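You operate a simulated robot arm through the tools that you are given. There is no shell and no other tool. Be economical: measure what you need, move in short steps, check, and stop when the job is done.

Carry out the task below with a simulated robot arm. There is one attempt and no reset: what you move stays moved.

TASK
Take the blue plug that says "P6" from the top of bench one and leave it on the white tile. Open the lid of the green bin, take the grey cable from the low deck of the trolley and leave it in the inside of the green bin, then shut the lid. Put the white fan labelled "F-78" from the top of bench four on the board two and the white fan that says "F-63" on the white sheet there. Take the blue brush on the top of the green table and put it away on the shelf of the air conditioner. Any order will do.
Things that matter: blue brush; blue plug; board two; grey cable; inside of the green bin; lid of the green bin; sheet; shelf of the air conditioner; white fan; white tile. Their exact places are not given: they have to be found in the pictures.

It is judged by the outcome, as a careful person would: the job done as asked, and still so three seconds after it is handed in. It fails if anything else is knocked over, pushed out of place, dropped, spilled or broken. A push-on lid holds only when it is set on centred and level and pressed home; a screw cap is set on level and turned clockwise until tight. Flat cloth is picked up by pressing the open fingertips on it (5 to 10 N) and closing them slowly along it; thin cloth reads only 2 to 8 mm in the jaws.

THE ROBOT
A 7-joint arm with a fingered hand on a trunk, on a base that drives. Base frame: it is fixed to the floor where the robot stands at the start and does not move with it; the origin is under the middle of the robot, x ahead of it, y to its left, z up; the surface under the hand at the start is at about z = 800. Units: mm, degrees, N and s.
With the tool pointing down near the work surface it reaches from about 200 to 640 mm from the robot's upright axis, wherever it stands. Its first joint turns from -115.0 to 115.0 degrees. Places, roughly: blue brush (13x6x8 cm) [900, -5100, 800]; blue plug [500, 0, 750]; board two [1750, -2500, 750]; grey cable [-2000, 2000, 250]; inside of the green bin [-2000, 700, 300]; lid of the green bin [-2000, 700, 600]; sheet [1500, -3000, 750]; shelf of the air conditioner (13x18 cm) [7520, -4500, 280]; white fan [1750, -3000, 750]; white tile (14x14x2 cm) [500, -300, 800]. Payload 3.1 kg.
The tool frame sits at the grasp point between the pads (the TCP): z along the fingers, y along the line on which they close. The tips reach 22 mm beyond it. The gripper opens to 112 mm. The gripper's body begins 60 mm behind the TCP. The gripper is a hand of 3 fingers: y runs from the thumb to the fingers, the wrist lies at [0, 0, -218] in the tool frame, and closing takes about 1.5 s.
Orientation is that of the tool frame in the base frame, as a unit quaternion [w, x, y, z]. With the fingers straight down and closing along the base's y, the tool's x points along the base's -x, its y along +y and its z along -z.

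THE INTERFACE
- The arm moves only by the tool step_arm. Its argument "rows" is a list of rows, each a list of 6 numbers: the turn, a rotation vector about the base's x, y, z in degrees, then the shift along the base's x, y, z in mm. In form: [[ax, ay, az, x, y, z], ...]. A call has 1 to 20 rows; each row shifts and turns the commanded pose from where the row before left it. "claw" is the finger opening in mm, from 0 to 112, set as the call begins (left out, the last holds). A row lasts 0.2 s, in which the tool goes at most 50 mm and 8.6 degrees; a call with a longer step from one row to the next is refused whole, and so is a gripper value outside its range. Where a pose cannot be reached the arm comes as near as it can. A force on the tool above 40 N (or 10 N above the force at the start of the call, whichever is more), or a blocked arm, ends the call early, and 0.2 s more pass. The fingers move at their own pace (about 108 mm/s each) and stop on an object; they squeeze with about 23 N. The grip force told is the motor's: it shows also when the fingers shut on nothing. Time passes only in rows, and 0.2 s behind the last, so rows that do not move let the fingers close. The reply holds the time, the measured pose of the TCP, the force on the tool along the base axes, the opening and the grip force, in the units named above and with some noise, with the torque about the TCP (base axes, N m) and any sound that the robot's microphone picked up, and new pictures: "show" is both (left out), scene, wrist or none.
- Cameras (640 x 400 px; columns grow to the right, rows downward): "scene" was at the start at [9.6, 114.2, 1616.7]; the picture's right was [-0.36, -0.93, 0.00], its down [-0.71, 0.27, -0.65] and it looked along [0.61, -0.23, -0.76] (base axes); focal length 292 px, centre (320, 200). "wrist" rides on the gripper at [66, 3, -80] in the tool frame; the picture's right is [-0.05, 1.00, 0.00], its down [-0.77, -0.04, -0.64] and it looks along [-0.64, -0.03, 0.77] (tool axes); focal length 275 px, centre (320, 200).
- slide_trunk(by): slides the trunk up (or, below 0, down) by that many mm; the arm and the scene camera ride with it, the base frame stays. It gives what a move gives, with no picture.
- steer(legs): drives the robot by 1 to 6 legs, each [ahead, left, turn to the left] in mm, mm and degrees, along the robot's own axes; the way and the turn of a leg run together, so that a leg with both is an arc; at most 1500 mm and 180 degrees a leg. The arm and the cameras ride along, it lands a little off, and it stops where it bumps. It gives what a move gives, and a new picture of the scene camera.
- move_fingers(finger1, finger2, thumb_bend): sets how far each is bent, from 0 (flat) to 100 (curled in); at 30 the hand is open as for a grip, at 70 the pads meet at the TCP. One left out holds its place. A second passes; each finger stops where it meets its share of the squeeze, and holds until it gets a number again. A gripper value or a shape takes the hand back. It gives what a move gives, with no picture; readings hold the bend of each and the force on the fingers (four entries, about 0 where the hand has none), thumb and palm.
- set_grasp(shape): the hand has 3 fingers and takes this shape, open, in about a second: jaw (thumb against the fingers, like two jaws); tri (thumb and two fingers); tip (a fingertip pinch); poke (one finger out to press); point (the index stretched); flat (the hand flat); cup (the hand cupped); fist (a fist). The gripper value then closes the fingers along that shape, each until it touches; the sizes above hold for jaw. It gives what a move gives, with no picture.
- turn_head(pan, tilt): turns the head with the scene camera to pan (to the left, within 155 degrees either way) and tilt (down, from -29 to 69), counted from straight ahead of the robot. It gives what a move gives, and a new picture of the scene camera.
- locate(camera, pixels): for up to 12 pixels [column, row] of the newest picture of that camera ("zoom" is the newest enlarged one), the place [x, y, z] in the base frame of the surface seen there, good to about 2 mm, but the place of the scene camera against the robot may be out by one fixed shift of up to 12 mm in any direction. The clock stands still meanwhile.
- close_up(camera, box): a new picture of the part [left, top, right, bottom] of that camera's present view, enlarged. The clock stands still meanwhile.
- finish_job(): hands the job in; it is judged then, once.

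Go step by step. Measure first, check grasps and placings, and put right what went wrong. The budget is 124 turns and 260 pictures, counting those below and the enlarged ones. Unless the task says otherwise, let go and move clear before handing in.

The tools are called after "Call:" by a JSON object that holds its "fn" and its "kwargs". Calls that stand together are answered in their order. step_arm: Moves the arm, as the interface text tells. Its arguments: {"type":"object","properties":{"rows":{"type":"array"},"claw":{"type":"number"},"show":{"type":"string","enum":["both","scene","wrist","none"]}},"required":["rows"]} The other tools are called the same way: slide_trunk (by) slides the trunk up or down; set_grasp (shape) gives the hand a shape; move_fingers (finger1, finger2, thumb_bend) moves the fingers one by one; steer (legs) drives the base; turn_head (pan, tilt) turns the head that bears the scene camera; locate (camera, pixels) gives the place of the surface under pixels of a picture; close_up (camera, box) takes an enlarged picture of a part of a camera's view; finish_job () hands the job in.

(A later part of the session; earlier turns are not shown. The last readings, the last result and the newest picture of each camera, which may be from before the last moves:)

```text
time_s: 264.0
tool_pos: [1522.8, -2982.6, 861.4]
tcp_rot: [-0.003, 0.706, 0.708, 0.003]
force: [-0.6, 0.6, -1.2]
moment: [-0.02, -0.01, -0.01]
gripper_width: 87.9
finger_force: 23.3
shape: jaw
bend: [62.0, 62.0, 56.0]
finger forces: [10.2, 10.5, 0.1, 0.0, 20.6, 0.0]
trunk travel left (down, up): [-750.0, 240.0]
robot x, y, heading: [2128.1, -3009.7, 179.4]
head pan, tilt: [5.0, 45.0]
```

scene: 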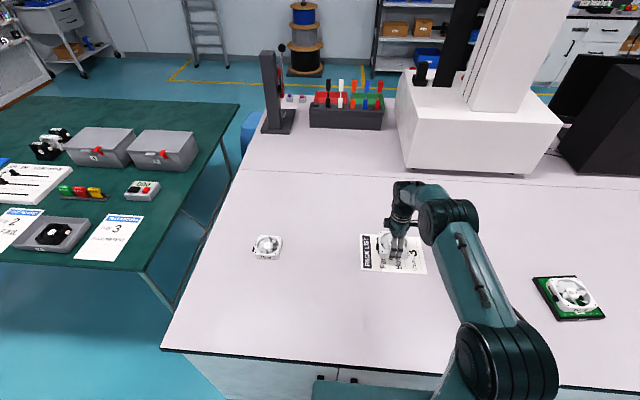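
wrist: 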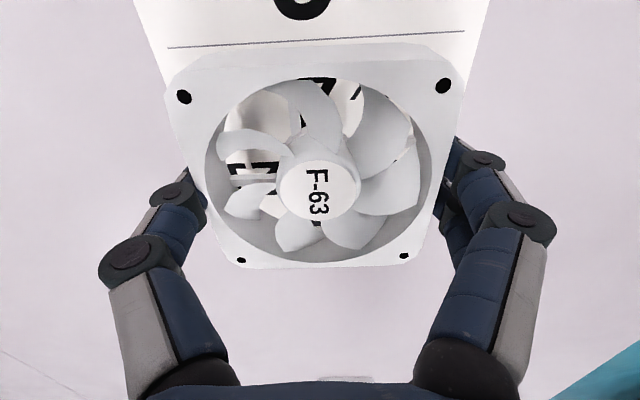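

It is over the sheet. I lower to the surface, TCP about 828.

Call:
{"fn": "step_arm", "kwargs": {"rows": [[0, 0, 0, 0, 0, -20], [0, 0, 0, 0, 0, -10], [0, 0, 0, 0, 0, -3], [0, 0, 0, 0, 0, -1.5], [0, 0, 0, 0, 0, 0]], "show": "none"}}

Call:
{"fn": "step_arm", "kwargs": {"rows": [[0, 0, 0, 0, 0, 0], [0, 0, 0, 0, 0, 0], [0, 0, 0, 0, 0, 0], [0, 0, 0, 0, 0, 0], [0, 0, 0, 0, 0, 15], [0, 0, 0, 0, 0, 40], [0, 0, 0, 0, 0, 40], [0, 0, 0, 0, 0, 40], [0, 0, 0, 0, 0, 0]], "claw": 110}}

```text
time_s: 265.2
tool_pos: [1523.5, -2982.4, 828.7]
tcp_rot: [-0.004, 0.705, 0.709, 0.002]
force: [-1.0, -0.5, 5.6]
moment: [0.01, -0.05, -0.01]
gripper_width: 87.2
finger_force: 23.6
shape: jaw
bend: [62.0, 62.0, 56.0]
finger forces: [10.1, 10.3, 0.0, 0.0, 21.5, 0.0]
trunk travel left (down, up): [-750.0, 240.0]
robot x, y, heading: [2128.6, -3009.6, 179.9]
head pan, tilt: [5.0, 45.0]
```

```text
time_s: 267.2
tool_pos: [1523.1, -2979.3, 962.0]
tcp_rot: [-0.002, 0.706, 0.708, 0.003]
force: [0.2, -0.7, -0.2]
moment: [-0.02, -0.02, 0.0]
gripper_width: 110.0
finger_force: 0.1
shape: jaw
bend: [34.0, 34.0, 32.0]
finger forces: [0.0, 0.0, 0.0, 0.0, 0.1, 0.1]
trunk travel left (down, up): [-750.0, 240.0]
robot x, y, heading: [2128.4, -3010.4, 179.8]
head pan, tilt: [5.0, 45.0]
```

scene: 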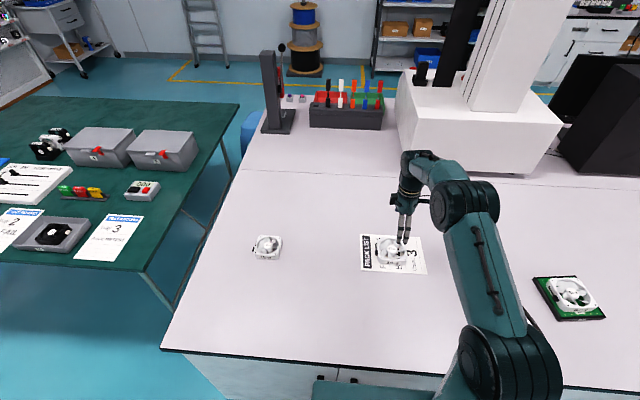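
wrist: 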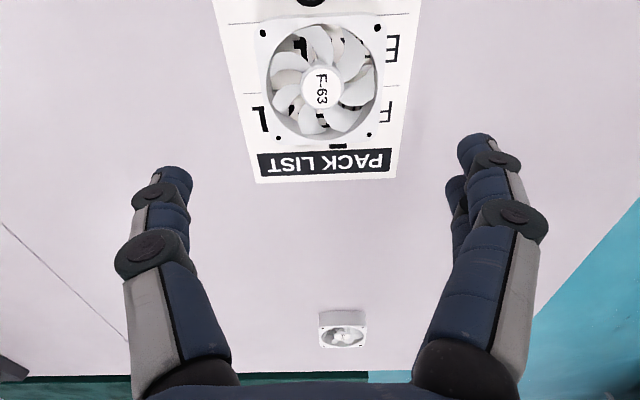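

F-63 rests on the sheet. Now the brush: I tuck the arm back and look at the green table.

Call:
{"fn": "step_arm", "kwargs": {"rows": [[0, 0, 0, 0, 0, 30], [0, 0, 0, 0, 0, 30], [0, 0, -8.2, 16, 0, 6], [0, 0, -8.2, 16, 0, 6], [0, 0, -8.2, 16, 0, 6], [0, 0, -8.2, 16, 0, 6], [0, 0, -8.2, 16, 0, 6], [0, 0, -8.2, 16, -3, 6], [0, 0, -8.2, 16, -3, 6], [0, 0, -8.2, 16, -3, 6], [0, 0, -8.2, 16, -3, 6], [0, 0, -8.2, 16, -3, 6], [0, 0, -8, 10, -3, 6], [0, 0, 0, 0, 0, 0]], "claw": 70, "show": "none"}}

Call:
{"fn": "turn_head", "kwargs": {"pan": 50, "tilt": 30}}

```text
time_s: 270.2
tool_pos: [1693.5, -3001.5, 1087.7]
tcp_rot: [0.0, 1.0, 0.0, 0.004]
force: [0.0, -0.1, 0.1]
moment: [0.0, 0.01, 0.01]
gripper_width: 70.4
finger_force: 0.1
shape: jaw
bend: [71.0, 71.0, 69.0]
finger forces: [0.1, 0.0, 0.0, 0.0, 0.0, 0.1]
trunk travel left (down, up): [-750.0, 240.0]
robot x, y, heading: [2129.2, -3012.0, 179.6]
head pan, tilt: [5.0, 45.0]
```

```text
time_s: 271.3
tool_pos: [1694.1, -3001.6, 1088.6]
tcp_rot: [0.0, 1.0, 0.002, 0.003]
force: [-0.4, -0.4, 0.0]
moment: [-0.05, -0.02, 0.03]
gripper_width: 70.5
finger_force: 0.1
shape: jaw
bend: [71.0, 71.0, 69.0]
finger forces: [0.0, 0.0, 0.0, 0.0, 0.0, 0.1]
trunk travel left (down, up): [-750.0, 240.0]
robot x, y, heading: [2130.2, -3012.0, 179.9]
head pan, tilt: [50.0, 30.0]
```

scene: 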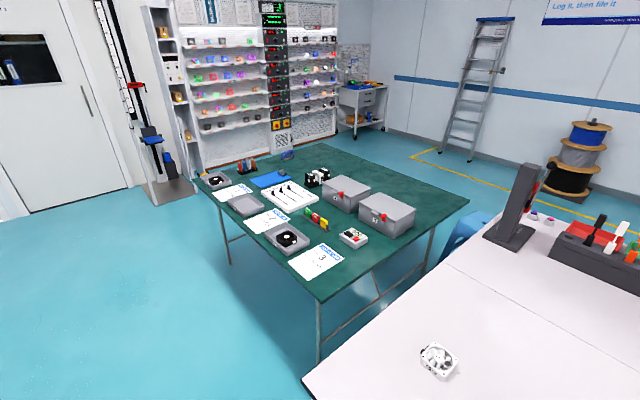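

The green table is in view; blue things are at (288,155) and (268,180). I zoom and measure.

Call:
{"fn": "close_up", "kwargs": {"camera": "scene", "box": [190, 130, 420, 280]}}

Call:
{"fn": "locate", "kwargs": {"camera": "scene", "pixels": [[288, 155], [268, 180], [320, 300], [468, 200], [322, 143], [197, 178], [245, 163], [215, 180], [290, 238], [317, 177], [230, 195]]}}

```text
2.67 times, centred on (305, 205) of scene
```

zoom: 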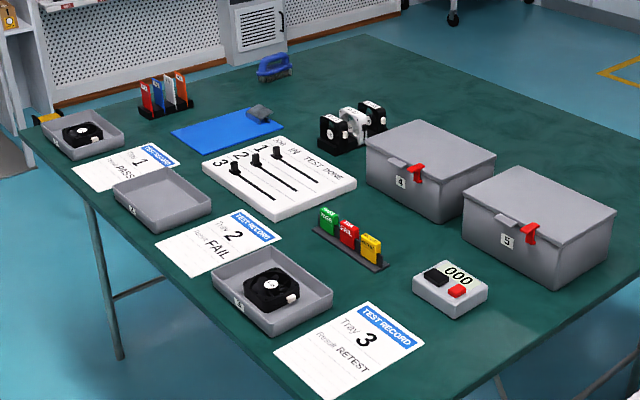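

```text
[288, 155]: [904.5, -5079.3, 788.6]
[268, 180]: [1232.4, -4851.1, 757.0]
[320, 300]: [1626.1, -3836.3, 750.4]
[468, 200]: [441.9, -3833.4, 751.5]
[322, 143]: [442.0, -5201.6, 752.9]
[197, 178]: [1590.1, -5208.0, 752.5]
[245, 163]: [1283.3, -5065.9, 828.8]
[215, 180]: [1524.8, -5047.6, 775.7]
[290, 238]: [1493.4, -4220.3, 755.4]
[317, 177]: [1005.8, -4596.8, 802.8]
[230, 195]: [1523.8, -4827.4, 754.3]
```

The brush is at about (905,−5079), near the table's far −y edge (y −5205, top z 752). I back off and drive along to look at the space beyond.

Call:
{"fn": "steer", "kwargs": {"legs": [[-200, 0, 0], [0, 1500, 0]]}}

Call:
{"fn": "turn_head", "kwargs": {"pan": 45, "tilt": 30}}

```text
time_s: 280.0
tool_pos: [1857.4, -4502.5, 1088.9]
tcp_rot: [-0.001, 1.0, -0.019, 0.003]
force: [0.3, -0.2, 0.9]
moment: [-0.03, 0.02, -0.02]
gripper_width: 70.3
finger_force: 0.0
shape: jaw
bend: [71.0, 71.0, 69.0]
finger forces: [0.1, 0.0, 0.0, 0.0, 0.0, 0.1]
trunk travel left (down, up): [-750.0, 240.0]
robot x, y, heading: [2295.5, -4530.5, 177.3]
head pan, tilt: [50.0, 30.0]
```

scene: 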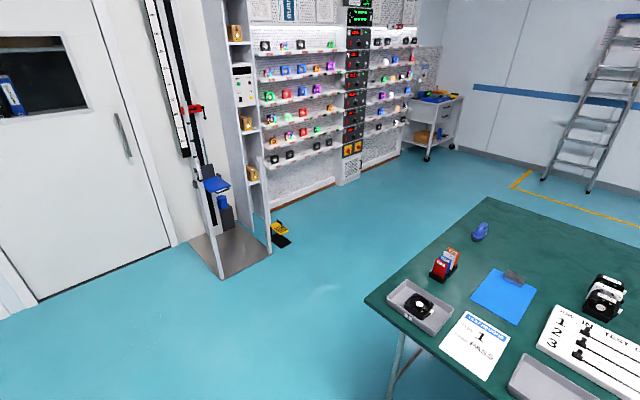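

```text
time_s: 280.7
tool_pos: [1856.4, -4504.8, 1088.6]
tcp_rot: [0.0, 1.0, -0.019, 0.003]
force: [-0.4, -0.8, -1.2]
moment: [-0.04, 0.01, 0.04]
gripper_width: 70.3
finger_force: 0.1
shape: jaw
bend: [71.0, 71.0, 69.0]
finger forces: [0.0, 0.0, 0.1, 0.0, 0.1, 0.0]
trunk travel left (down, up): [-750.0, 240.0]
robot x, y, heading: [2294.6, -4528.3, 177.4]
head pan, tilt: [45.0, 30.0]
```

scene: 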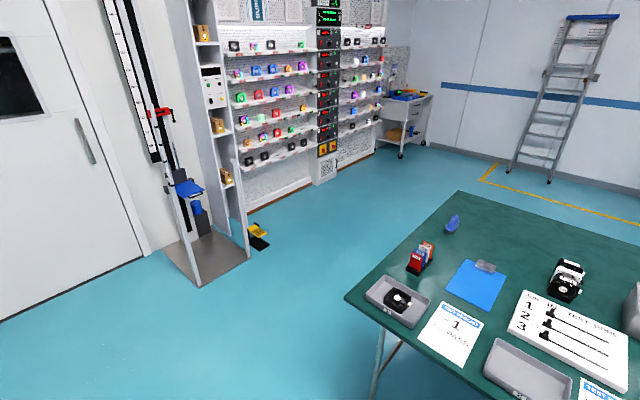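

I measure the stand, the yellow item and the wall rack to plan the way round the table's end.

Call:
{"fn": "locate", "kwargs": {"camera": "scene", "pixels": [[198, 285], [248, 262], [258, 245], [255, 228], [270, 205], [330, 180], [395, 145], [452, 222], [345, 298], [455, 192]]}}

Call:
{"fn": "close_up", "kwargs": {"camera": "scene", "box": [420, 200, 490, 250]}}

```text
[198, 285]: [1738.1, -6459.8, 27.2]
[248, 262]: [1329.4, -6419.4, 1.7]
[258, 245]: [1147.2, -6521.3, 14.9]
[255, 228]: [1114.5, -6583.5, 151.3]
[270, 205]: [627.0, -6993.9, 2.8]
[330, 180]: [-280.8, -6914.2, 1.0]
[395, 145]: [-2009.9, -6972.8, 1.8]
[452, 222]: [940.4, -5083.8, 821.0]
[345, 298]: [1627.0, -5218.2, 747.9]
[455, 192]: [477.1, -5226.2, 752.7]
```

```text
8.00 times, centred on (455, 225) of scene
```

zoom: 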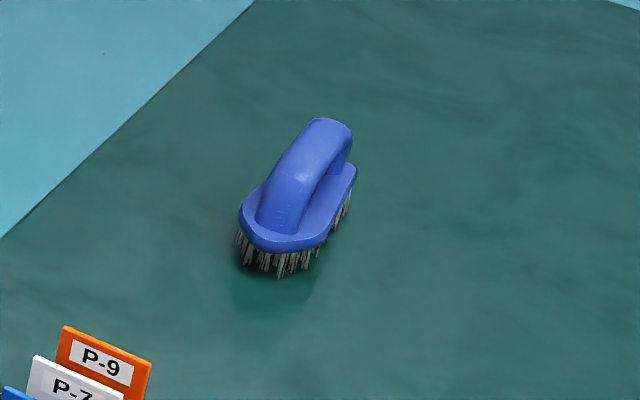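

There is 1.2 m of free floor beyond the table. I drive round and face the brush from the −y side.

Call:
{"fn": "steer", "kwargs": {"legs": [[0, 0, 2.7], [0, 1080, 0], [1380, 0, 0], [0, 0, -90]]}}

Call:
{"fn": "turn_head", "kwargs": {"pan": 0, "tilt": 50}}

```text
time_s: 296.9
tool_pos: [925.3, -5162.8, 1088.9]
tcp_rot: [0.002, 0.71, -0.705, 0.002]
force: [0.6, 0.5, 0.3]
moment: [-0.01, 0.04, -0.01]
gripper_width: 70.1
finger_force: 0.0
shape: jaw
bend: [71.0, 71.0, 69.0]
finger forces: [0.0, 0.1, 0.1, 0.0, 0.1, 0.0]
trunk travel left (down, up): [-750.0, 240.0]
robot x, y, heading: [920.2, -5597.8, 90.1]
head pan, tilt: [45.0, 30.0]
```

scene: 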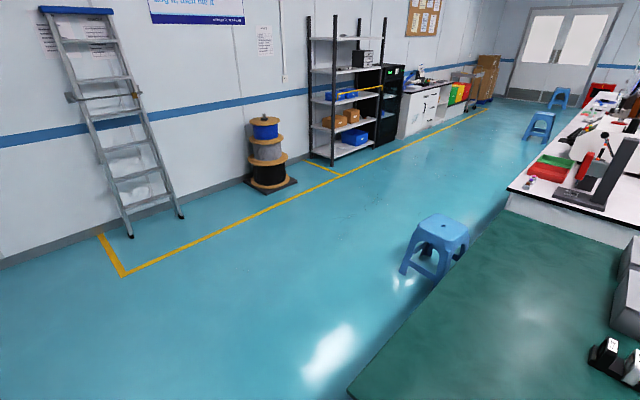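

```text
time_s: 298.0
tool_pos: [925.1, -5163.6, 1089.4]
tcp_rot: [0.002, 0.71, -0.704, 0.002]
force: [0.5, -0.5, 0.2]
moment: [-0.01, 0.02, 0.0]
gripper_width: 70.3
finger_force: 0.1
shape: jaw
bend: [71.0, 71.0, 69.0]
finger forces: [0.0, 0.0, 0.0, 0.0, 0.0, 0.1]
trunk travel left (down, up): [-750.0, 240.0]
robot x, y, heading: [919.2, -5598.2, 89.6]
head pan, tilt: [0.0, 50.0]
```

scene: 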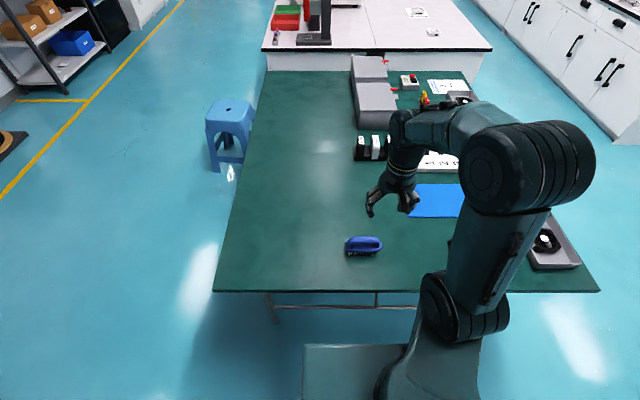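

The brush lies with its long side along x at (363,245). Before choosing the grip I look across at the air conditioner from here.

Call:
{"fn": "turn_head", "kwargs": {"pan": -80, "tilt": 12}}

Call:
{"fn": "close_up", "kwargs": {"camera": "scene", "box": [240, 150, 400, 250]}}

```text
time_s: 299.5
tool_pos: [924.9, -5163.8, 1088.6]
tcp_rot: [0.002, 0.71, -0.704, 0.002]
force: [0.5, -0.9, -0.6]
moment: [-0.02, 0.0, -0.03]
gripper_width: 70.3
finger_force: 0.2
shape: jaw
bend: [71.0, 71.0, 69.0]
finger forces: [0.0, 0.0, 0.0, 0.0, 0.0, 0.1]
trunk travel left (down, up): [-750.0, 240.0]
robot x, y, heading: [914.1, -5596.8, 90.3]
head pan, tilt: [-80.0, 12.0]
```

scene: 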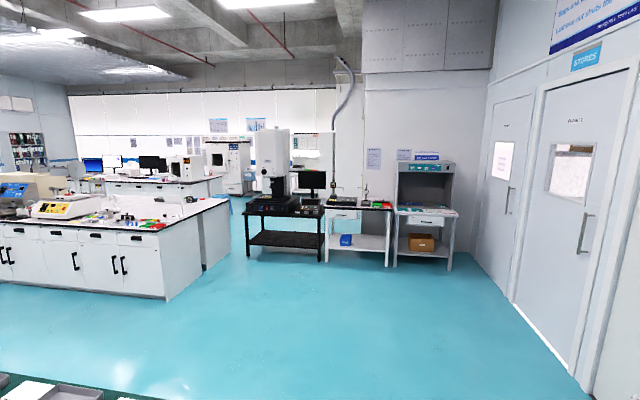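

```text
4.00 times, centred on (320, 200) of scene
```

zoom: 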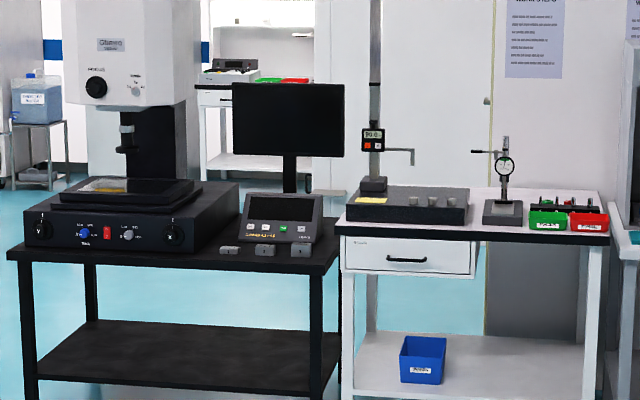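

I measure what stands where in that direction.

Call:
{"fn": "locate", "kwargs": {"camera": "scene", "pixels": [[270, 220], [345, 240], [425, 240], [405, 200], [430, 130], [170, 285], [235, 205], [232, 180], [260, 150], [450, 265]]}}

Call:
{"fn": "close_up", "kwargs": {"camera": "scene", "box": [180, 110, 300, 220]}}

```text
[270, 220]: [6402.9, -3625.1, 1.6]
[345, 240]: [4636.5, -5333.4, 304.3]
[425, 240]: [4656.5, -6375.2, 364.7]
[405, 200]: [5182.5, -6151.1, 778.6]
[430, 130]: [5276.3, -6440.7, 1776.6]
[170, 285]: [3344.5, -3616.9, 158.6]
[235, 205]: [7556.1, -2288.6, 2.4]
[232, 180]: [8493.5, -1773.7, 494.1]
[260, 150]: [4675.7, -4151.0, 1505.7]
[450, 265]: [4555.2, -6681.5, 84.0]
```

```text
3.64 times, centred on (240, 165) of scene
```

zoom: 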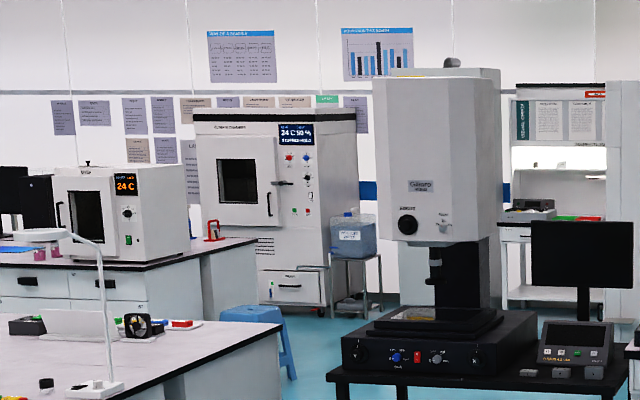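

The air conditioner is out of sight from here. I'll grip the handle with the hand pitched along the brush's length, which suits a shelf either way; first a wrist view of the brush.

Call:
{"fn": "step_arm", "kwargs": {"rows": [[0, 0, 0, 0, -30, -20], [0, 0, 0, 0, -30, -20]], "show": "wrist"}}

Call:
{"fn": "close_up", "kwargs": {"camera": "wrist", "box": [200, 0, 440, 150]}}

```text
time_s: 300.1
tool_pos: [923.6, -5222.8, 1048.8]
tcp_rot: [0.002, 0.71, -0.704, 0.003]
force: [0.7, 0.7, 0.1]
moment: [0.0, 0.04, -0.01]
gripper_width: 70.4
finger_force: 0.1
shape: jaw
bend: [71.0, 71.0, 69.0]
finger forces: [0.0, 0.0, 0.1, 0.0, 0.0, 0.1]
trunk travel left (down, up): [-750.0, 240.0]
robot x, y, heading: [916.2, -5599.9, 90.2]
head pan, tilt: [-80.0, 12.0]
```

wrist: 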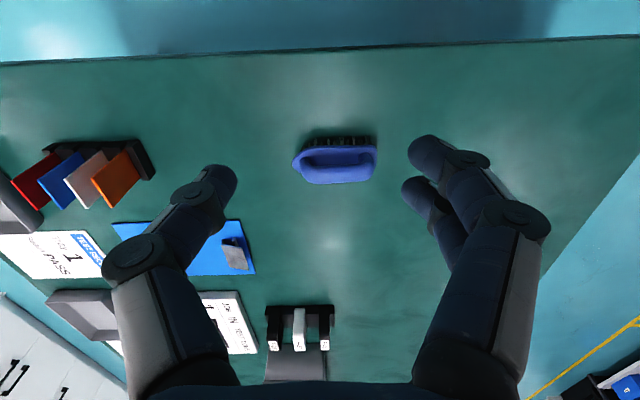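

```text
2.67 times, centred on (320, 75) of wrist
```

zoom: 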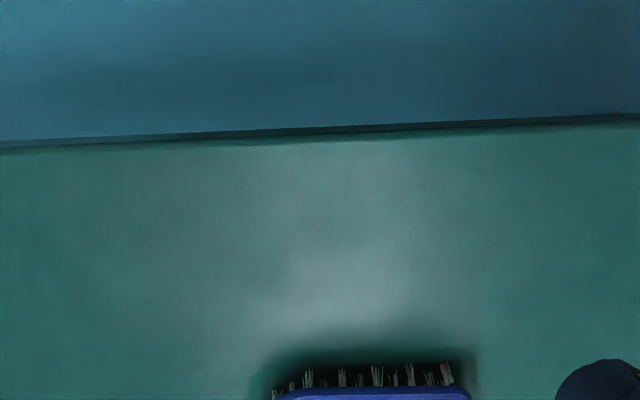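

Call:
{"fn": "locate", "kwargs": {"camera": "wrist", "pixels": [[296, 163], [376, 155], [300, 145], [335, 180], [310, 182], [360, 180], [337, 158], [338, 172], [305, 170], [368, 168]]}}

Call:
{"fn": "close_up", "kwargs": {"camera": "wrist", "box": [280, 125, 390, 195]}}

```text
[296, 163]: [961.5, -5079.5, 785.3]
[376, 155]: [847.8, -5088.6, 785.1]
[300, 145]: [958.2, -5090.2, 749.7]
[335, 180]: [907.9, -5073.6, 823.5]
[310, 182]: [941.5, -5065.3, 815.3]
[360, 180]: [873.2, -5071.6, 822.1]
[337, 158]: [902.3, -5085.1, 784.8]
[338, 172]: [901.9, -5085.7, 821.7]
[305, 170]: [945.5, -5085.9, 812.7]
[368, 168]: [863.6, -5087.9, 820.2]
```

```text
5.71 times, centred on (335, 160) of wrist
```

zoom: 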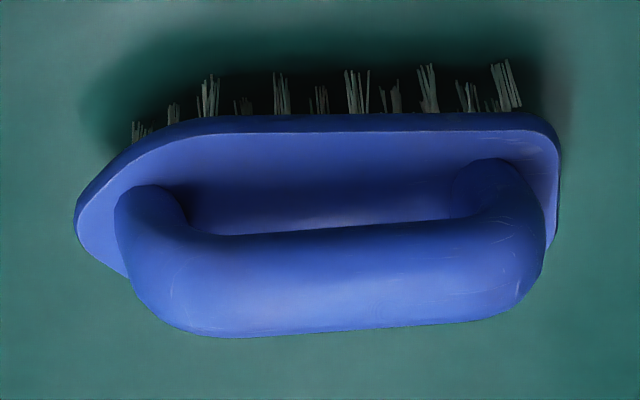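

The brush is centred at (905,−5077) with its handle top at z≈824 and its axis turned about 5°. I reposition to reach it with the hand pitched and pointing along −x.

Call:
{"fn": "steer", "kwargs": {"legs": [[20, -480, 0], [0, 0, 35]]}}

Call:
{"fn": "step_arm", "kwargs": {"rows": [[0, 0, 7.5, -21, 15, -5], [0, 0, 7.5, -21, 15, -5], [0, 0, 7.5, -21, 15, -5], [0, 0, 7.5, -21, 15, -5], [0, 0, 7.5, -21, 15, -5], [0, 0, 7.5, -21, 15, -5], [0, 0, 7.5, -21, 15, -5], [0, 0, 7.5, -21, 15, -5], [-0.7, 8, 0, -21, 15, -15], [-0.7, 8, 0, -21, 15, -15], [-0.7, 8, 0, -21, 15, -15], [-0.7, 8, 0, -21, 15, -15], [-0.7, 8, 0, -21, 15, -15], [0, 0, 0, 0, 0, 0]]}}

```text
time_s: 304.7
tool_pos: [1206.1, -5264.5, 1049.0]
tcp_rot: [0.003, 0.881, -0.473, 0.003]
force: [-0.1, 0.1, -0.4]
moment: [0.0, 0.02, -0.05]
gripper_width: 70.5
finger_force: 0.0
shape: jaw
bend: [71.0, 71.0, 69.0]
finger forces: [0.0, 0.0, 0.1, 0.0, 0.0, 0.1]
trunk travel left (down, up): [-750.0, 240.0]
robot x, y, heading: [1408.7, -5585.7, 123.4]
head pan, tilt: [-80.0, 12.0]
```

scene: 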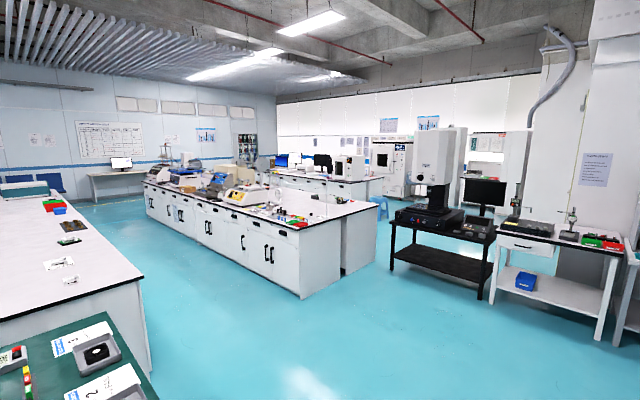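

```text
time_s: 307.7
tool_pos: [930.0, -5068.1, 935.7]
tcp_rot: [0.018, 0.94, 0.029, -0.339]
force: [0.2, -0.5, 0.7]
moment: [0.01, 0.02, -0.01]
gripper_width: 70.4
finger_force: 0.1
shape: jaw
bend: [71.0, 71.0, 69.0]
finger forces: [0.0, 0.0, 0.1, 0.1, 0.0, 0.0]
trunk travel left (down, up): [-750.0, 240.0]
robot x, y, heading: [1409.8, -5583.3, 123.3]
head pan, tilt: [-80.0, 12.0]
```

scene: 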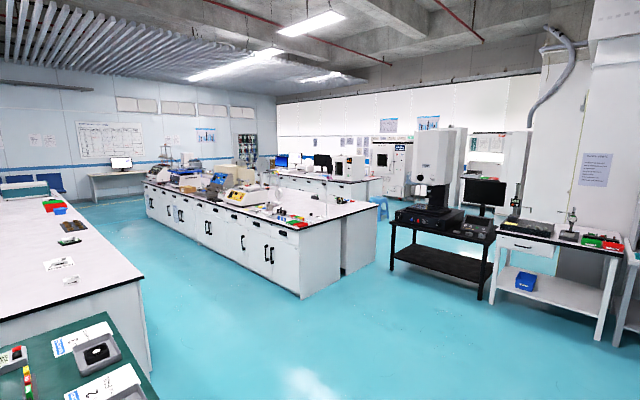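
wrist: 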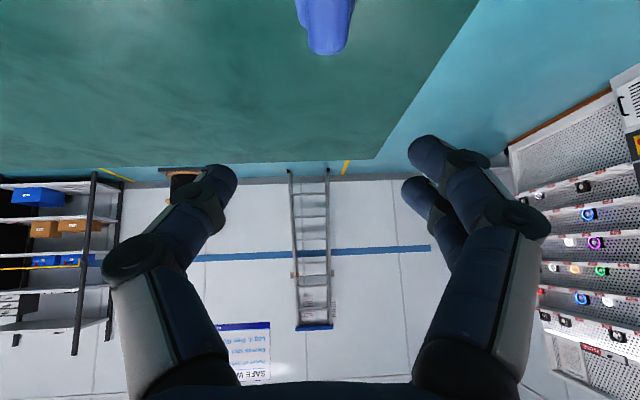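

The pitched pose is reached, and the brush's handle end shows at (327,25). I lower part way and re-measure.

Call:
{"fn": "step_arm", "kwargs": {"rows": [[0, 0, 0, 5, -3, -25], [0, 0, 0, 5, -3, -25], [0, 0, 0, 0, -2, -10], [0, 0, 0, 0, 0, 0]], "show": "wrist"}}

Call:
{"fn": "close_up", "kwargs": {"camera": "wrist", "box": [220, 0, 420, 130]}}

```text
time_s: 308.7
tool_pos: [943.9, -5078.1, 875.2]
tcp_rot: [0.018, 0.94, 0.029, -0.339]
force: [-0.2, -0.4, 0.7]
moment: [-0.03, 0.0, -0.02]
gripper_width: 70.4
finger_force: 0.2
shape: jaw
bend: [71.0, 71.0, 69.0]
finger forces: [0.0, 0.0, 0.1, 0.0, 0.0, 0.0]
trunk travel left (down, up): [-750.0, 240.0]
robot x, y, heading: [1407.0, -5581.6, 123.0]
head pan, tilt: [-80.0, 12.0]
```

wrist: 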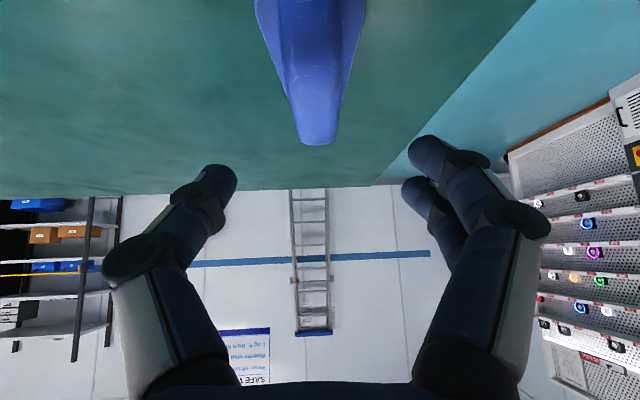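

```text
3.08 times, centred on (320, 65) of wrist
```

zoom: 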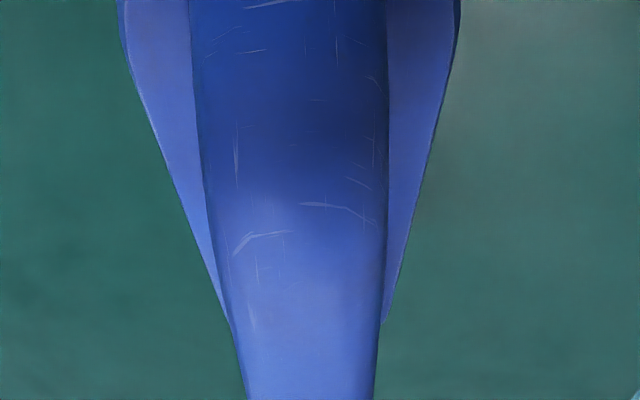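

Call:
{"fn": "locate", "kwargs": {"camera": "wrist", "pixels": [[317, 140], [295, 110], [342, 105], [282, 15], [340, 15], [262, 20], [362, 20], [312, 60], [312, 20]]}}

```text
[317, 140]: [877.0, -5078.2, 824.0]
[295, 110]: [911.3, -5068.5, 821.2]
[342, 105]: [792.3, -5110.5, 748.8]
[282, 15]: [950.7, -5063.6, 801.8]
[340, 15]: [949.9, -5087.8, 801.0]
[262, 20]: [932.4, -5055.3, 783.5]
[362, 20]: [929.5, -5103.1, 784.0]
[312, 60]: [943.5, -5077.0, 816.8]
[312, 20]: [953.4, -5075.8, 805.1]
```

The handle is 24 mm wide, centred on y −5077, top 824. I advance along the tool axis to (908,−5077,819) and close.

Call:
{"fn": "step_arm", "kwargs": {"rows": [[0, 0, 0, -12, 0, -18], [0, 0, 0, -12, 0.5, -18], [0, 0, 0, -8, 0.5, -13], [0, 0, 0, -4, 0, -7], [0, 0, 0, 0, 0, 0]], "show": "none"}}

Call:
{"fn": "step_arm", "kwargs": {"rows": [[0, 0, 0, 0, 0, 0], [0, 0, 0, 0, 0, 0], [0, 0, 0, 0, 0, 0], [0, 0, 0, 0, 0, 0], [0, 0, 0, 0, 0, 0], [0, 0, 0, 0, 0, 0], [0, 0, 0, 0, 0, 0]], "claw": 0, "show": "wrist"}}

```text
time_s: 309.9
tool_pos: [912.1, -5078.5, 824.8]
tcp_rot: [0.019, 0.94, 0.03, -0.339]
force: [-0.4, -0.3, -0.2]
moment: [0.02, -0.03, -0.01]
gripper_width: 70.2
finger_force: 0.0
shape: jaw
bend: [71.0, 71.0, 69.0]
finger forces: [0.1, 0.1, 0.0, 0.1, 0.1, 0.0]
out of reach, approached as far as the arm can: row 4
trunk travel left (down, up): [-750.0, 240.0]
robot x, y, heading: [1407.1, -5582.8, 123.3]
head pan, tilt: [-80.0, 12.0]
```

```text
time_s: 311.5
tool_pos: [913.0, -5077.8, 824.7]
tcp_rot: [0.019, 0.94, 0.029, -0.339]
force: [-0.5, 0.2, 0.2]
moment: [0.02, 0.07, 0.01]
gripper_width: 19.2
finger_force: 23.3
shape: jaw
bend: [73.0, 73.0, 70.0]
finger forces: [9.0, 10.9, 0.0, 0.0, 20.7, 0.0]
trunk travel left (down, up): [-750.0, 240.0]
robot x, y, heading: [1406.1, -5583.8, 123.2]
head pan, tilt: [-80.0, 12.0]
```

wrist: 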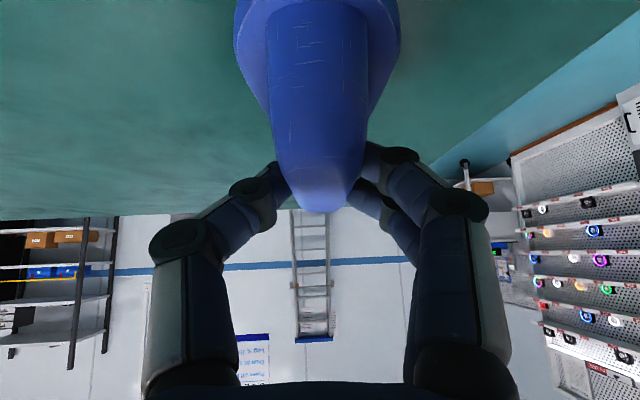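

The arm stopped 6 mm high, so the grip is by the tips. I reopen, lower 7 mm with the trunk, and close again for a firmer hold.

Call:
{"fn": "step_arm", "kwargs": {"rows": [[0, 0, 0, 0, 0, 0], [0, 0, 0, 0, 0, 0], [0, 0, 0, 0, 0, 0], [0, 0, 0, 0, 0, 0]], "claw": 60, "show": "none"}}

Call:
{"fn": "slide_trunk", "kwargs": {"by": -7}}

Call:
{"fn": "step_arm", "kwargs": {"rows": [[0, 0, 0, 0, 0, 0], [0, 0, 0, 0, 0, 0], [0, 0, 0, 0, 0, 0], [0, 0, 0, 0, 0, 0], [0, 0, 0, 0, 0, 0], [0, 0, 0, 0, 0, 0], [0, 0, 0, 0, 0, 0]], "claw": 0, "show": "none"}}

Call:
{"fn": "slide_trunk", "kwargs": {"by": 120}}

Call:
{"fn": "step_arm", "kwargs": {"rows": [[0, 0, 0, 0, 0, 0]], "show": "wrist"}}

```text
time_s: 312.5
tool_pos: [912.9, -5078.5, 825.0]
tcp_rot: [0.018, 0.94, 0.03, -0.339]
force: [0.2, -0.2, 0.4]
moment: [-0.02, 0.02, 0.03]
gripper_width: 59.4
finger_force: 0.0
shape: jaw
bend: [72.0, 72.0, 70.0]
finger forces: [0.0, 0.1, 0.0, 0.0, 0.0, 0.1]
trunk travel left (down, up): [-750.0, 240.0]
robot x, y, heading: [1409.5, -5585.0, 123.2]
head pan, tilt: [-80.0, 12.0]
```

```text
time_s: 313.0
tool_pos: [912.3, -5078.3, 818.2]
tcp_rot: [0.019, 0.94, 0.03, -0.34]
force: [-0.5, -0.6, 0.7]
moment: [-0.01, 0.02, -0.01]
gripper_width: 59.3
finger_force: 0.1
shape: jaw
bend: [72.0, 72.0, 70.0]
finger forces: [0.1, 0.0, 0.0, 0.0, 0.1, 0.1]
trunk travel left (down, up): [-743.0, 247.0]
robot x, y, heading: [1409.0, -5583.1, 123.2]
head pan, tilt: [-80.0, 12.0]
```

```text
time_s: 314.6
tool_pos: [911.9, -5077.3, 818.2]
tcp_rot: [0.019, 0.94, 0.029, -0.339]
force: [0.1, -0.2, -2.3]
moment: [-0.04, -0.01, 0.0]
gripper_width: 0.0
finger_force: 22.8
shape: jaw
bend: [64.0, 73.0, 74.0]
finger forces: [1.5, 0.0, 0.1, 0.1, 4.3, 0.0]
trunk travel left (down, up): [-743.0, 247.0]
robot x, y, heading: [1405.5, -5585.2, 123.1]
head pan, tilt: [-80.0, 12.0]
```

```text
time_s: 316.1
tool_pos: [911.5, -5077.4, 937.6]
tcp_rot: [0.018, 0.94, 0.028, -0.339]
force: [0.3, 0.6, -1.0]
moment: [-0.02, 0.04, -0.02]
gripper_width: 0.1
finger_force: 23.5
shape: jaw
bend: [64.0, 73.0, 74.0]
finger forces: [1.5, 0.1, 0.2, 0.0, 4.4, 0.1]
trunk travel left (down, up): [-863.0, 127.0]
robot x, y, heading: [1409.9, -5580.0, 123.2]
head pan, tilt: [-80.0, 12.0]
```

```text
time_s: 316.5
tool_pos: [912.5, -5077.3, 936.9]
tcp_rot: [0.019, 0.94, 0.029, -0.339]
force: [-1.2, -0.4, -1.5]
moment: [-0.05, 0.0, 0.02]
gripper_width: 0.0
finger_force: 23.2
shape: jaw
bend: [64.0, 73.0, 74.0]
finger forces: [1.6, 0.0, 0.0, 0.0, 4.5, 0.0]
trunk travel left (down, up): [-863.0, 127.0]
robot x, y, heading: [1407.8, -5585.8, 123.3]
head pan, tilt: [-80.0, 12.0]
```

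wrist: 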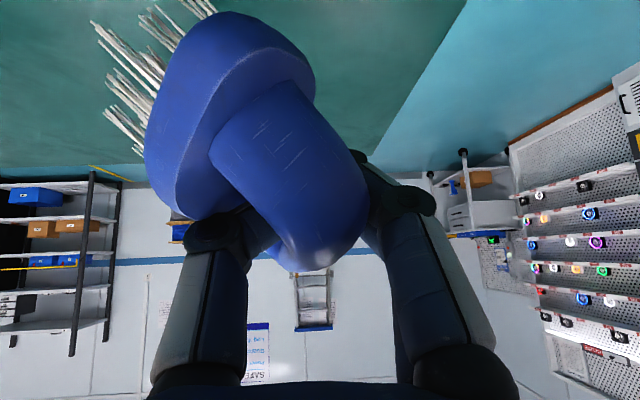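

The fingers slipped under the handle and the brush hangs hooked and tilted. I lower it back to the table gently and look.

Call:
{"fn": "slide_trunk", "kwargs": {"by": -80}}

Call:
{"fn": "step_arm", "kwargs": {"rows": [[0, 0, 0, 0, 0, 0]], "show": "wrist"}}

Call:
{"fn": "turn_head", "kwargs": {"pan": 0, "tilt": 45}}

```text
time_s: 317.7
tool_pos: [912.1, -5078.6, 857.2]
tcp_rot: [0.019, 0.94, 0.029, -0.339]
force: [0.2, -0.1, -1.2]
moment: [-0.02, 0.01, -0.02]
gripper_width: 0.0
finger_force: 22.7
shape: jaw
bend: [64.0, 73.0, 74.0]
finger forces: [1.5, 0.0, 0.0, 0.0, 4.3, 0.0]
trunk travel left (down, up): [-783.0, 207.0]
robot x, y, heading: [1404.4, -5583.5, 123.2]
head pan, tilt: [-80.0, 12.0]
```

```text
time_s: 318.1
tool_pos: [912.7, -5078.2, 856.7]
tcp_rot: [0.019, 0.94, 0.029, -0.34]
force: [0.1, -0.3, -1.1]
moment: [-0.01, 0.02, 0.02]
gripper_width: 0.0
finger_force: 23.0
shape: jaw
bend: [64.0, 73.0, 74.0]
finger forces: [1.5, 0.0, 0.1, 0.0, 4.2, 0.1]
trunk travel left (down, up): [-783.0, 207.0]
robot x, y, heading: [1404.0, -5585.3, 123.3]
head pan, tilt: [-80.0, 12.0]
```

wrist: 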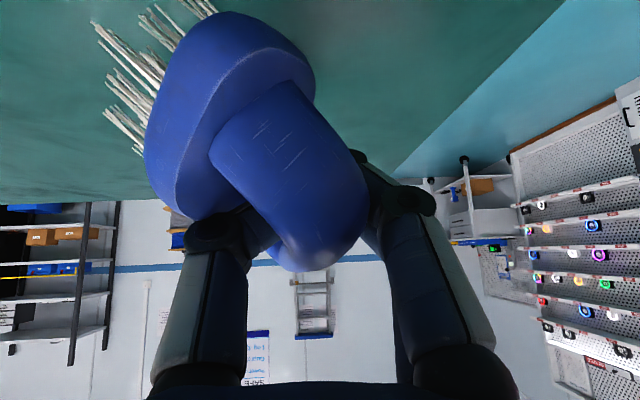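

```text
time_s: 319.6
tool_pos: [912.5, -5076.9, 857.3]
tcp_rot: [0.019, 0.94, 0.029, -0.339]
force: [0.0, 0.8, -2.4]
moment: [-0.02, -0.01, -0.03]
gripper_width: 0.0
finger_force: 23.0
shape: jaw
bend: [64.0, 73.0, 74.0]
finger forces: [1.6, 0.1, 0.1, 0.1, 4.3, 0.1]
trunk travel left (down, up): [-783.0, 207.0]
robot x, y, heading: [1406.3, -5586.1, 123.1]
head pan, tilt: [0.0, 45.0]
```

scene: 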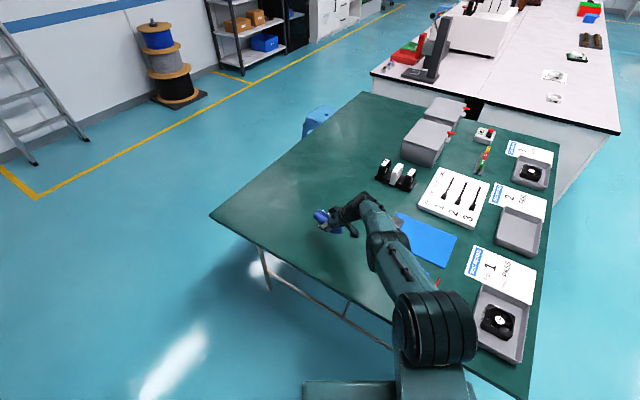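

The brush is rolled so the bristles point toward +y. I measure its tilt before setting it down.

Call:
{"fn": "locate", "kwargs": {"camera": "wrist", "pixels": [[240, 30], [290, 55], [170, 190], [220, 90], [300, 120], [230, 140], [330, 200], [115, 40], [125, 140], [180, 100]]}}

Call:
{"fn": "close_up", "kwargs": {"camera": "scene", "box": [290, 180, 370, 250]}}

```text
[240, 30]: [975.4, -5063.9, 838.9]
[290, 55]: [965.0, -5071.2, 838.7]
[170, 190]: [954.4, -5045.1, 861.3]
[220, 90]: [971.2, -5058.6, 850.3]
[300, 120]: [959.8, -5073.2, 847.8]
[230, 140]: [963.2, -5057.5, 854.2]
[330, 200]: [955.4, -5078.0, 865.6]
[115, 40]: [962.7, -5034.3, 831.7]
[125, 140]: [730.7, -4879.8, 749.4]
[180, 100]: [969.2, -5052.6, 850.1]
```

```text
5.71 times, centred on (330, 215) of scene
```

zoom: 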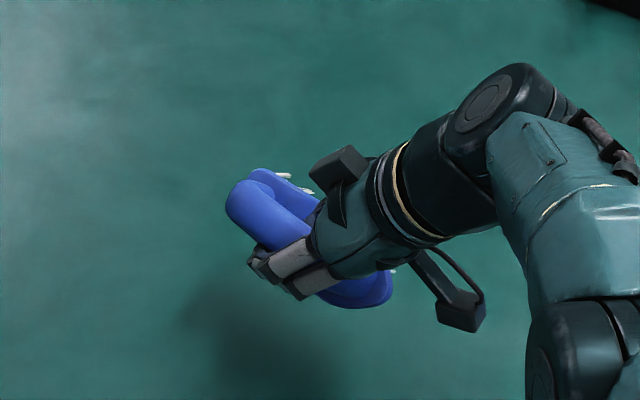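

I lower in small trunk steps, watching the force.

Call:
{"fn": "slide_trunk", "kwargs": {"by": -30}}

Call:
{"fn": "slide_trunk", "kwargs": {"by": -15}}

Call:
{"fn": "step_arm", "kwargs": {"rows": [[0, 0, 0, 0, 0, 0]], "show": "wrist"}}

Call:
{"fn": "close_up", "kwargs": {"camera": "scene", "box": [290, 180, 370, 250]}}

```text
time_s: 320.4
tool_pos: [912.9, -5077.1, 827.4]
tcp_rot: [0.018, 0.94, 0.029, -0.34]
force: [0.8, 0.0, -1.6]
moment: [-0.04, -0.01, 0.01]
gripper_width: 0.0
finger_force: 22.6
shape: jaw
bend: [64.0, 73.0, 74.0]
finger forces: [1.5, 0.0, 0.0, 0.0, 4.3, 0.1]
trunk travel left (down, up): [-753.0, 237.0]
robot x, y, heading: [1404.5, -5581.4, 123.1]
head pan, tilt: [0.0, 45.0]
```

```text
time_s: 321.0
tool_pos: [911.6, -5077.3, 812.1]
tcp_rot: [0.019, 0.94, 0.029, -0.339]
force: [-0.1, -0.3, -1.6]
moment: [-0.07, 0.01, 0.0]
gripper_width: 0.0
finger_force: 23.1
shape: jaw
bend: [64.0, 73.0, 74.0]
finger forces: [1.5, 0.1, 0.0, 0.1, 4.3, 0.0]
trunk travel left (down, up): [-738.0, 252.0]
robot x, y, heading: [1406.1, -5580.8, 123.0]
head pan, tilt: [0.0, 45.0]
```

```text
time_s: 321.4
tool_pos: [913.1, -5076.7, 812.4]
tcp_rot: [0.019, 0.94, 0.029, -0.339]
force: [-0.1, 0.0, -1.5]
moment: [-0.02, 0.0, -0.01]
gripper_width: 0.0
finger_force: 23.4
shape: jaw
bend: [64.0, 73.0, 74.0]
finger forces: [1.5, 0.1, 0.1, 0.1, 4.4, 0.0]
trunk travel left (down, up): [-738.0, 252.0]
robot x, y, heading: [1406.7, -5586.7, 123.0]
head pan, tilt: [0.0, 45.0]
```

wrist: 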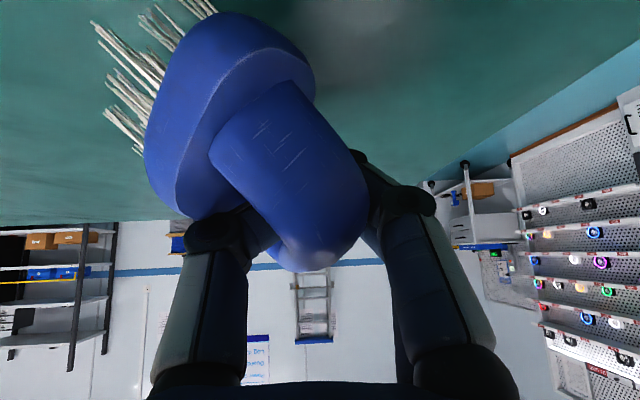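

```text
5.71 times, centred on (330, 215) of scene
```

zoom: 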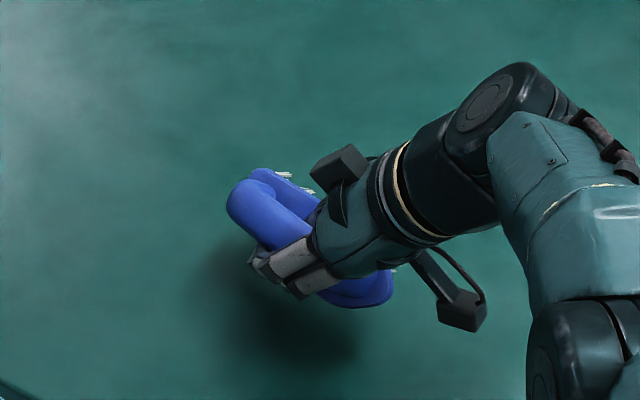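

The brush is rolled about 42° (body low on the −y side). I turn the hand about x to level it before letting go, first up slightly.

Call:
{"fn": "slide_trunk", "kwargs": {"by": 40}}

Call:
{"fn": "step_arm", "kwargs": {"rows": [[-6, 0, 0, 0, 0, 0], [-6, 0, 0, 0, 0, 0], [-6, 0, 0, 0, 0, 0], [-6, 0, 0, 0, 0, 0], [-6, 0, 0, 0, 0, 0], [-6, 0, 0, 0, 0, 0], [0, 0, 0, 0, 0, 0]], "show": "wrist"}}

Call:
{"fn": "close_up", "kwargs": {"camera": "scene", "box": [280, 160, 380, 250]}}

```text
time_s: 322.2
tool_pos: [911.8, -5077.1, 852.2]
tcp_rot: [0.019, 0.94, 0.029, -0.339]
force: [-0.6, 0.0, -1.9]
moment: [-0.02, -0.01, 0.02]
gripper_width: 0.1
finger_force: 23.3
shape: jaw
bend: [64.0, 73.0, 74.0]
finger forces: [1.3, 0.0, 0.0, 0.1, 4.3, 0.1]
trunk travel left (down, up): [-778.0, 212.0]
robot x, y, heading: [1411.5, -5584.8, 123.4]
head pan, tilt: [0.0, 45.0]
```

```text
time_s: 323.8
tool_pos: [960.3, -5156.3, 853.5]
tcp_rot: [0.286, 0.896, -0.068, -0.333]
force: [-0.1, -0.4, -1.6]
moment: [-0.01, -0.01, 0.01]
gripper_width: 0.0
finger_force: 23.3
shape: jaw
bend: [64.0, 73.0, 74.0]
finger forces: [1.2, 0.0, 0.0, 0.0, 4.5, 0.0]
out of reach, approached as far as the arm can: row 1, 2, 3, 4, 5, 6
trunk travel left (down, up): [-778.0, 212.0]
robot x, y, heading: [1408.9, -5584.9, 122.9]
head pan, tilt: [0.0, 45.0]
```

wrist: 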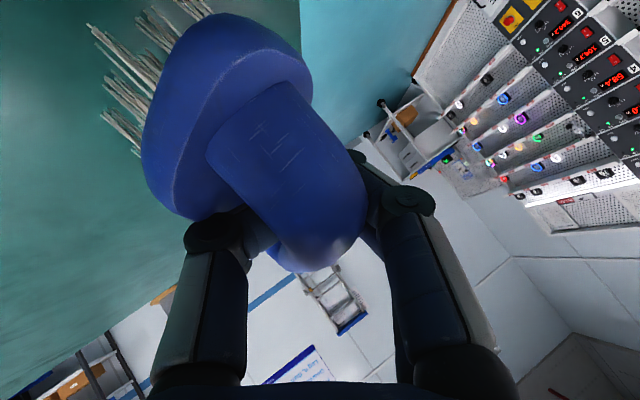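

```text
4.44 times, centred on (330, 205) of scene
```

zoom: 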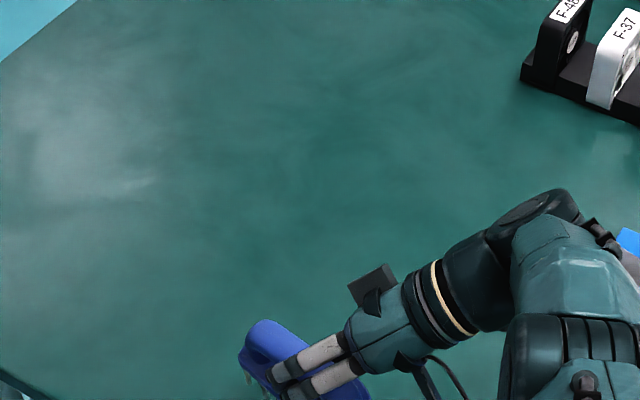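

The hand is rolled as wanted but sits nearer the table edge. I drive about 90 mm in +y and then measure the tilt.

Call:
{"fn": "steer", "kwargs": {"legs": [[75, -49, 0]]}}

Call:
{"fn": "step_arm", "kwargs": {"rows": [[0, 0, 0, 0, 0, 0]], "show": "wrist"}}

Call:
{"fn": "locate", "kwargs": {"camera": "wrist", "pixels": [[235, 30], [290, 60], [165, 190], [220, 90], [140, 90], [180, 40], [330, 200], [100, 35], [105, 110], [60, 200]]}}

```text
time_s: 324.9
tool_pos: [963.1, -5066.8, 854.2]
tcp_rot: [0.286, 0.896, -0.068, -0.334]
force: [0.0, -0.1, -0.8]
moment: [-0.05, 0.01, 0.01]
gripper_width: 0.1
finger_force: 23.3
shape: jaw
bend: [64.0, 73.0, 74.0]
finger forces: [1.2, 0.0, 0.1, 0.0, 4.6, 0.1]
trunk travel left (down, up): [-778.0, 212.0]
robot x, y, heading: [1406.6, -5498.9, 123.0]
head pan, tilt: [0.0, 45.0]
```

scene: 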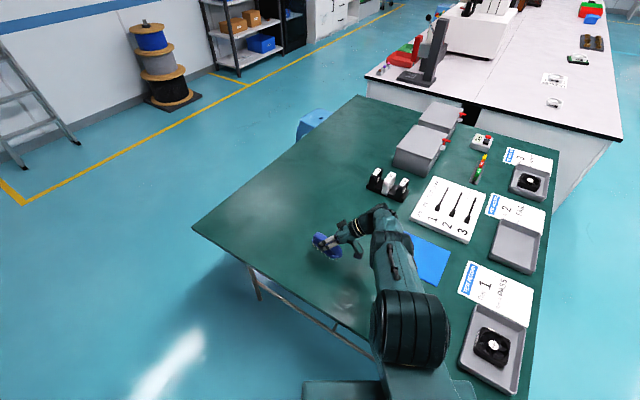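

```text
time_s: 325.3
tool_pos: [963.5, -5067.3, 854.8]
tcp_rot: [0.286, 0.896, -0.068, -0.332]
force: [-0.3, 0.4, -1.8]
moment: [0.01, -0.01, 0.0]
gripper_width: 0.0
finger_force: 23.7
shape: jaw
bend: [64.0, 73.0, 74.0]
finger forces: [1.3, 0.1, 0.0, 0.0, 4.5, 0.0]
trunk travel left (down, up): [-778.0, 212.0]
robot x, y, heading: [1409.2, -5496.5, 123.3]
head pan, tilt: [0.0, 45.0]
```

wrist: 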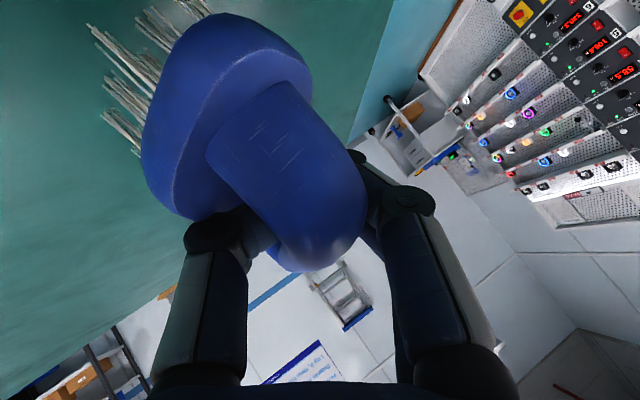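

```text
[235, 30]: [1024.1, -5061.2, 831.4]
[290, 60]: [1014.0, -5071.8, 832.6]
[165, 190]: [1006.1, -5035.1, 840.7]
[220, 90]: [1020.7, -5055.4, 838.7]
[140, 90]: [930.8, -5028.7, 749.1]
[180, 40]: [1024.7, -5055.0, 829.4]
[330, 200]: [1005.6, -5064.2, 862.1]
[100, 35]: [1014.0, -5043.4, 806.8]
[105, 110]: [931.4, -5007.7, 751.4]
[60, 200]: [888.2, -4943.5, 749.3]
```

The brush is now within about 12° of level, bristles down near z 800. I lower by trunk until it touches.

Call:
{"fn": "slide_trunk", "kwargs": {"by": -30}}

Call:
{"fn": "slide_trunk", "kwargs": {"by": -10}}

Call:
{"fn": "slide_trunk", "kwargs": {"by": -8}}

Call:
{"fn": "step_arm", "kwargs": {"rows": [[0, 0, 0, 0, 0, 0]], "show": "wrist"}}

Call:
{"fn": "close_up", "kwargs": {"camera": "scene", "box": [290, 200, 390, 280]}}

```text
time_s: 326.1
tool_pos: [963.0, -5067.7, 824.9]
tcp_rot: [0.286, 0.896, -0.067, -0.333]
force: [0.6, -0.1, -0.8]
moment: [-0.01, -0.02, 0.02]
gripper_width: 0.1
finger_force: 22.7
shape: jaw
bend: [64.0, 73.0, 74.0]
finger forces: [1.2, 0.0, 0.0, 0.0, 4.4, 0.0]
trunk travel left (down, up): [-748.0, 242.0]
robot x, y, heading: [1411.7, -5491.7, 123.3]
head pan, tilt: [0.0, 45.0]
```

```text
time_s: 326.7
tool_pos: [963.1, -5066.9, 815.0]
tcp_rot: [0.285, 0.896, -0.068, -0.333]
force: [-0.5, -0.1, -1.9]
moment: [-0.02, 0.0, -0.01]
gripper_width: 0.0
finger_force: 23.0
shape: jaw
bend: [64.0, 73.0, 74.0]
finger forces: [1.2, 0.0, 0.0, 0.0, 4.5, 0.1]
trunk travel left (down, up): [-738.0, 252.0]
robot x, y, heading: [1412.7, -5496.6, 123.3]
head pan, tilt: [0.0, 45.0]
```

```text
time_s: 327.2
tool_pos: [963.9, -5067.3, 808.1]
tcp_rot: [0.286, 0.896, -0.067, -0.333]
force: [0.0, 0.3, 2.3]
moment: [-0.01, -0.02, -0.01]
gripper_width: 0.0
finger_force: 23.2
shape: jaw
bend: [64.0, 73.0, 74.0]
finger forces: [0.3, 0.0, 0.0, 0.1, 4.1, 0.1]
trunk travel left (down, up): [-730.0, 260.0]
robot x, y, heading: [1409.1, -5493.9, 123.4]
head pan, tilt: [0.0, 45.0]
```

```text
time_s: 327.6
tool_pos: [963.5, -5068.2, 806.3]
tcp_rot: [0.285, 0.896, -0.067, -0.333]
force: [-0.2, 0.2, 2.2]
moment: [0.0, 0.02, -0.02]
gripper_width: 0.0
finger_force: 22.6
shape: jaw
bend: [64.0, 73.0, 74.0]
finger forces: [0.4, 0.0, 0.0, 0.0, 4.1, 0.0]
trunk travel left (down, up): [-730.0, 260.0]
robot x, y, heading: [1412.5, -5500.9, 123.2]
head pan, tilt: [0.0, 45.0]
```

wrist: 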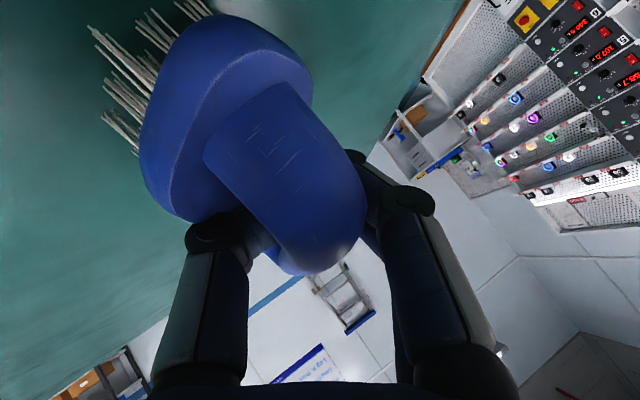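

```text
5.00 times, centred on (340, 240) of scene
```

zoom: 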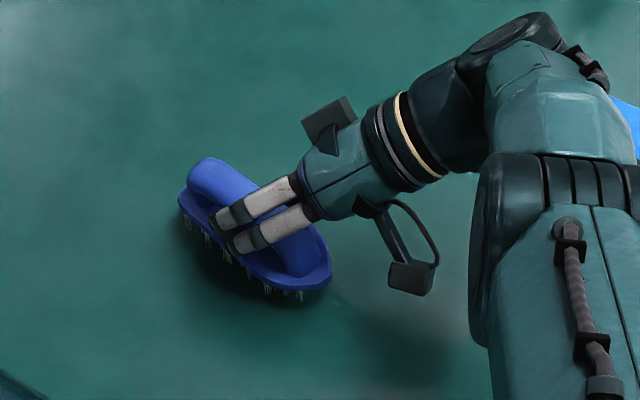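

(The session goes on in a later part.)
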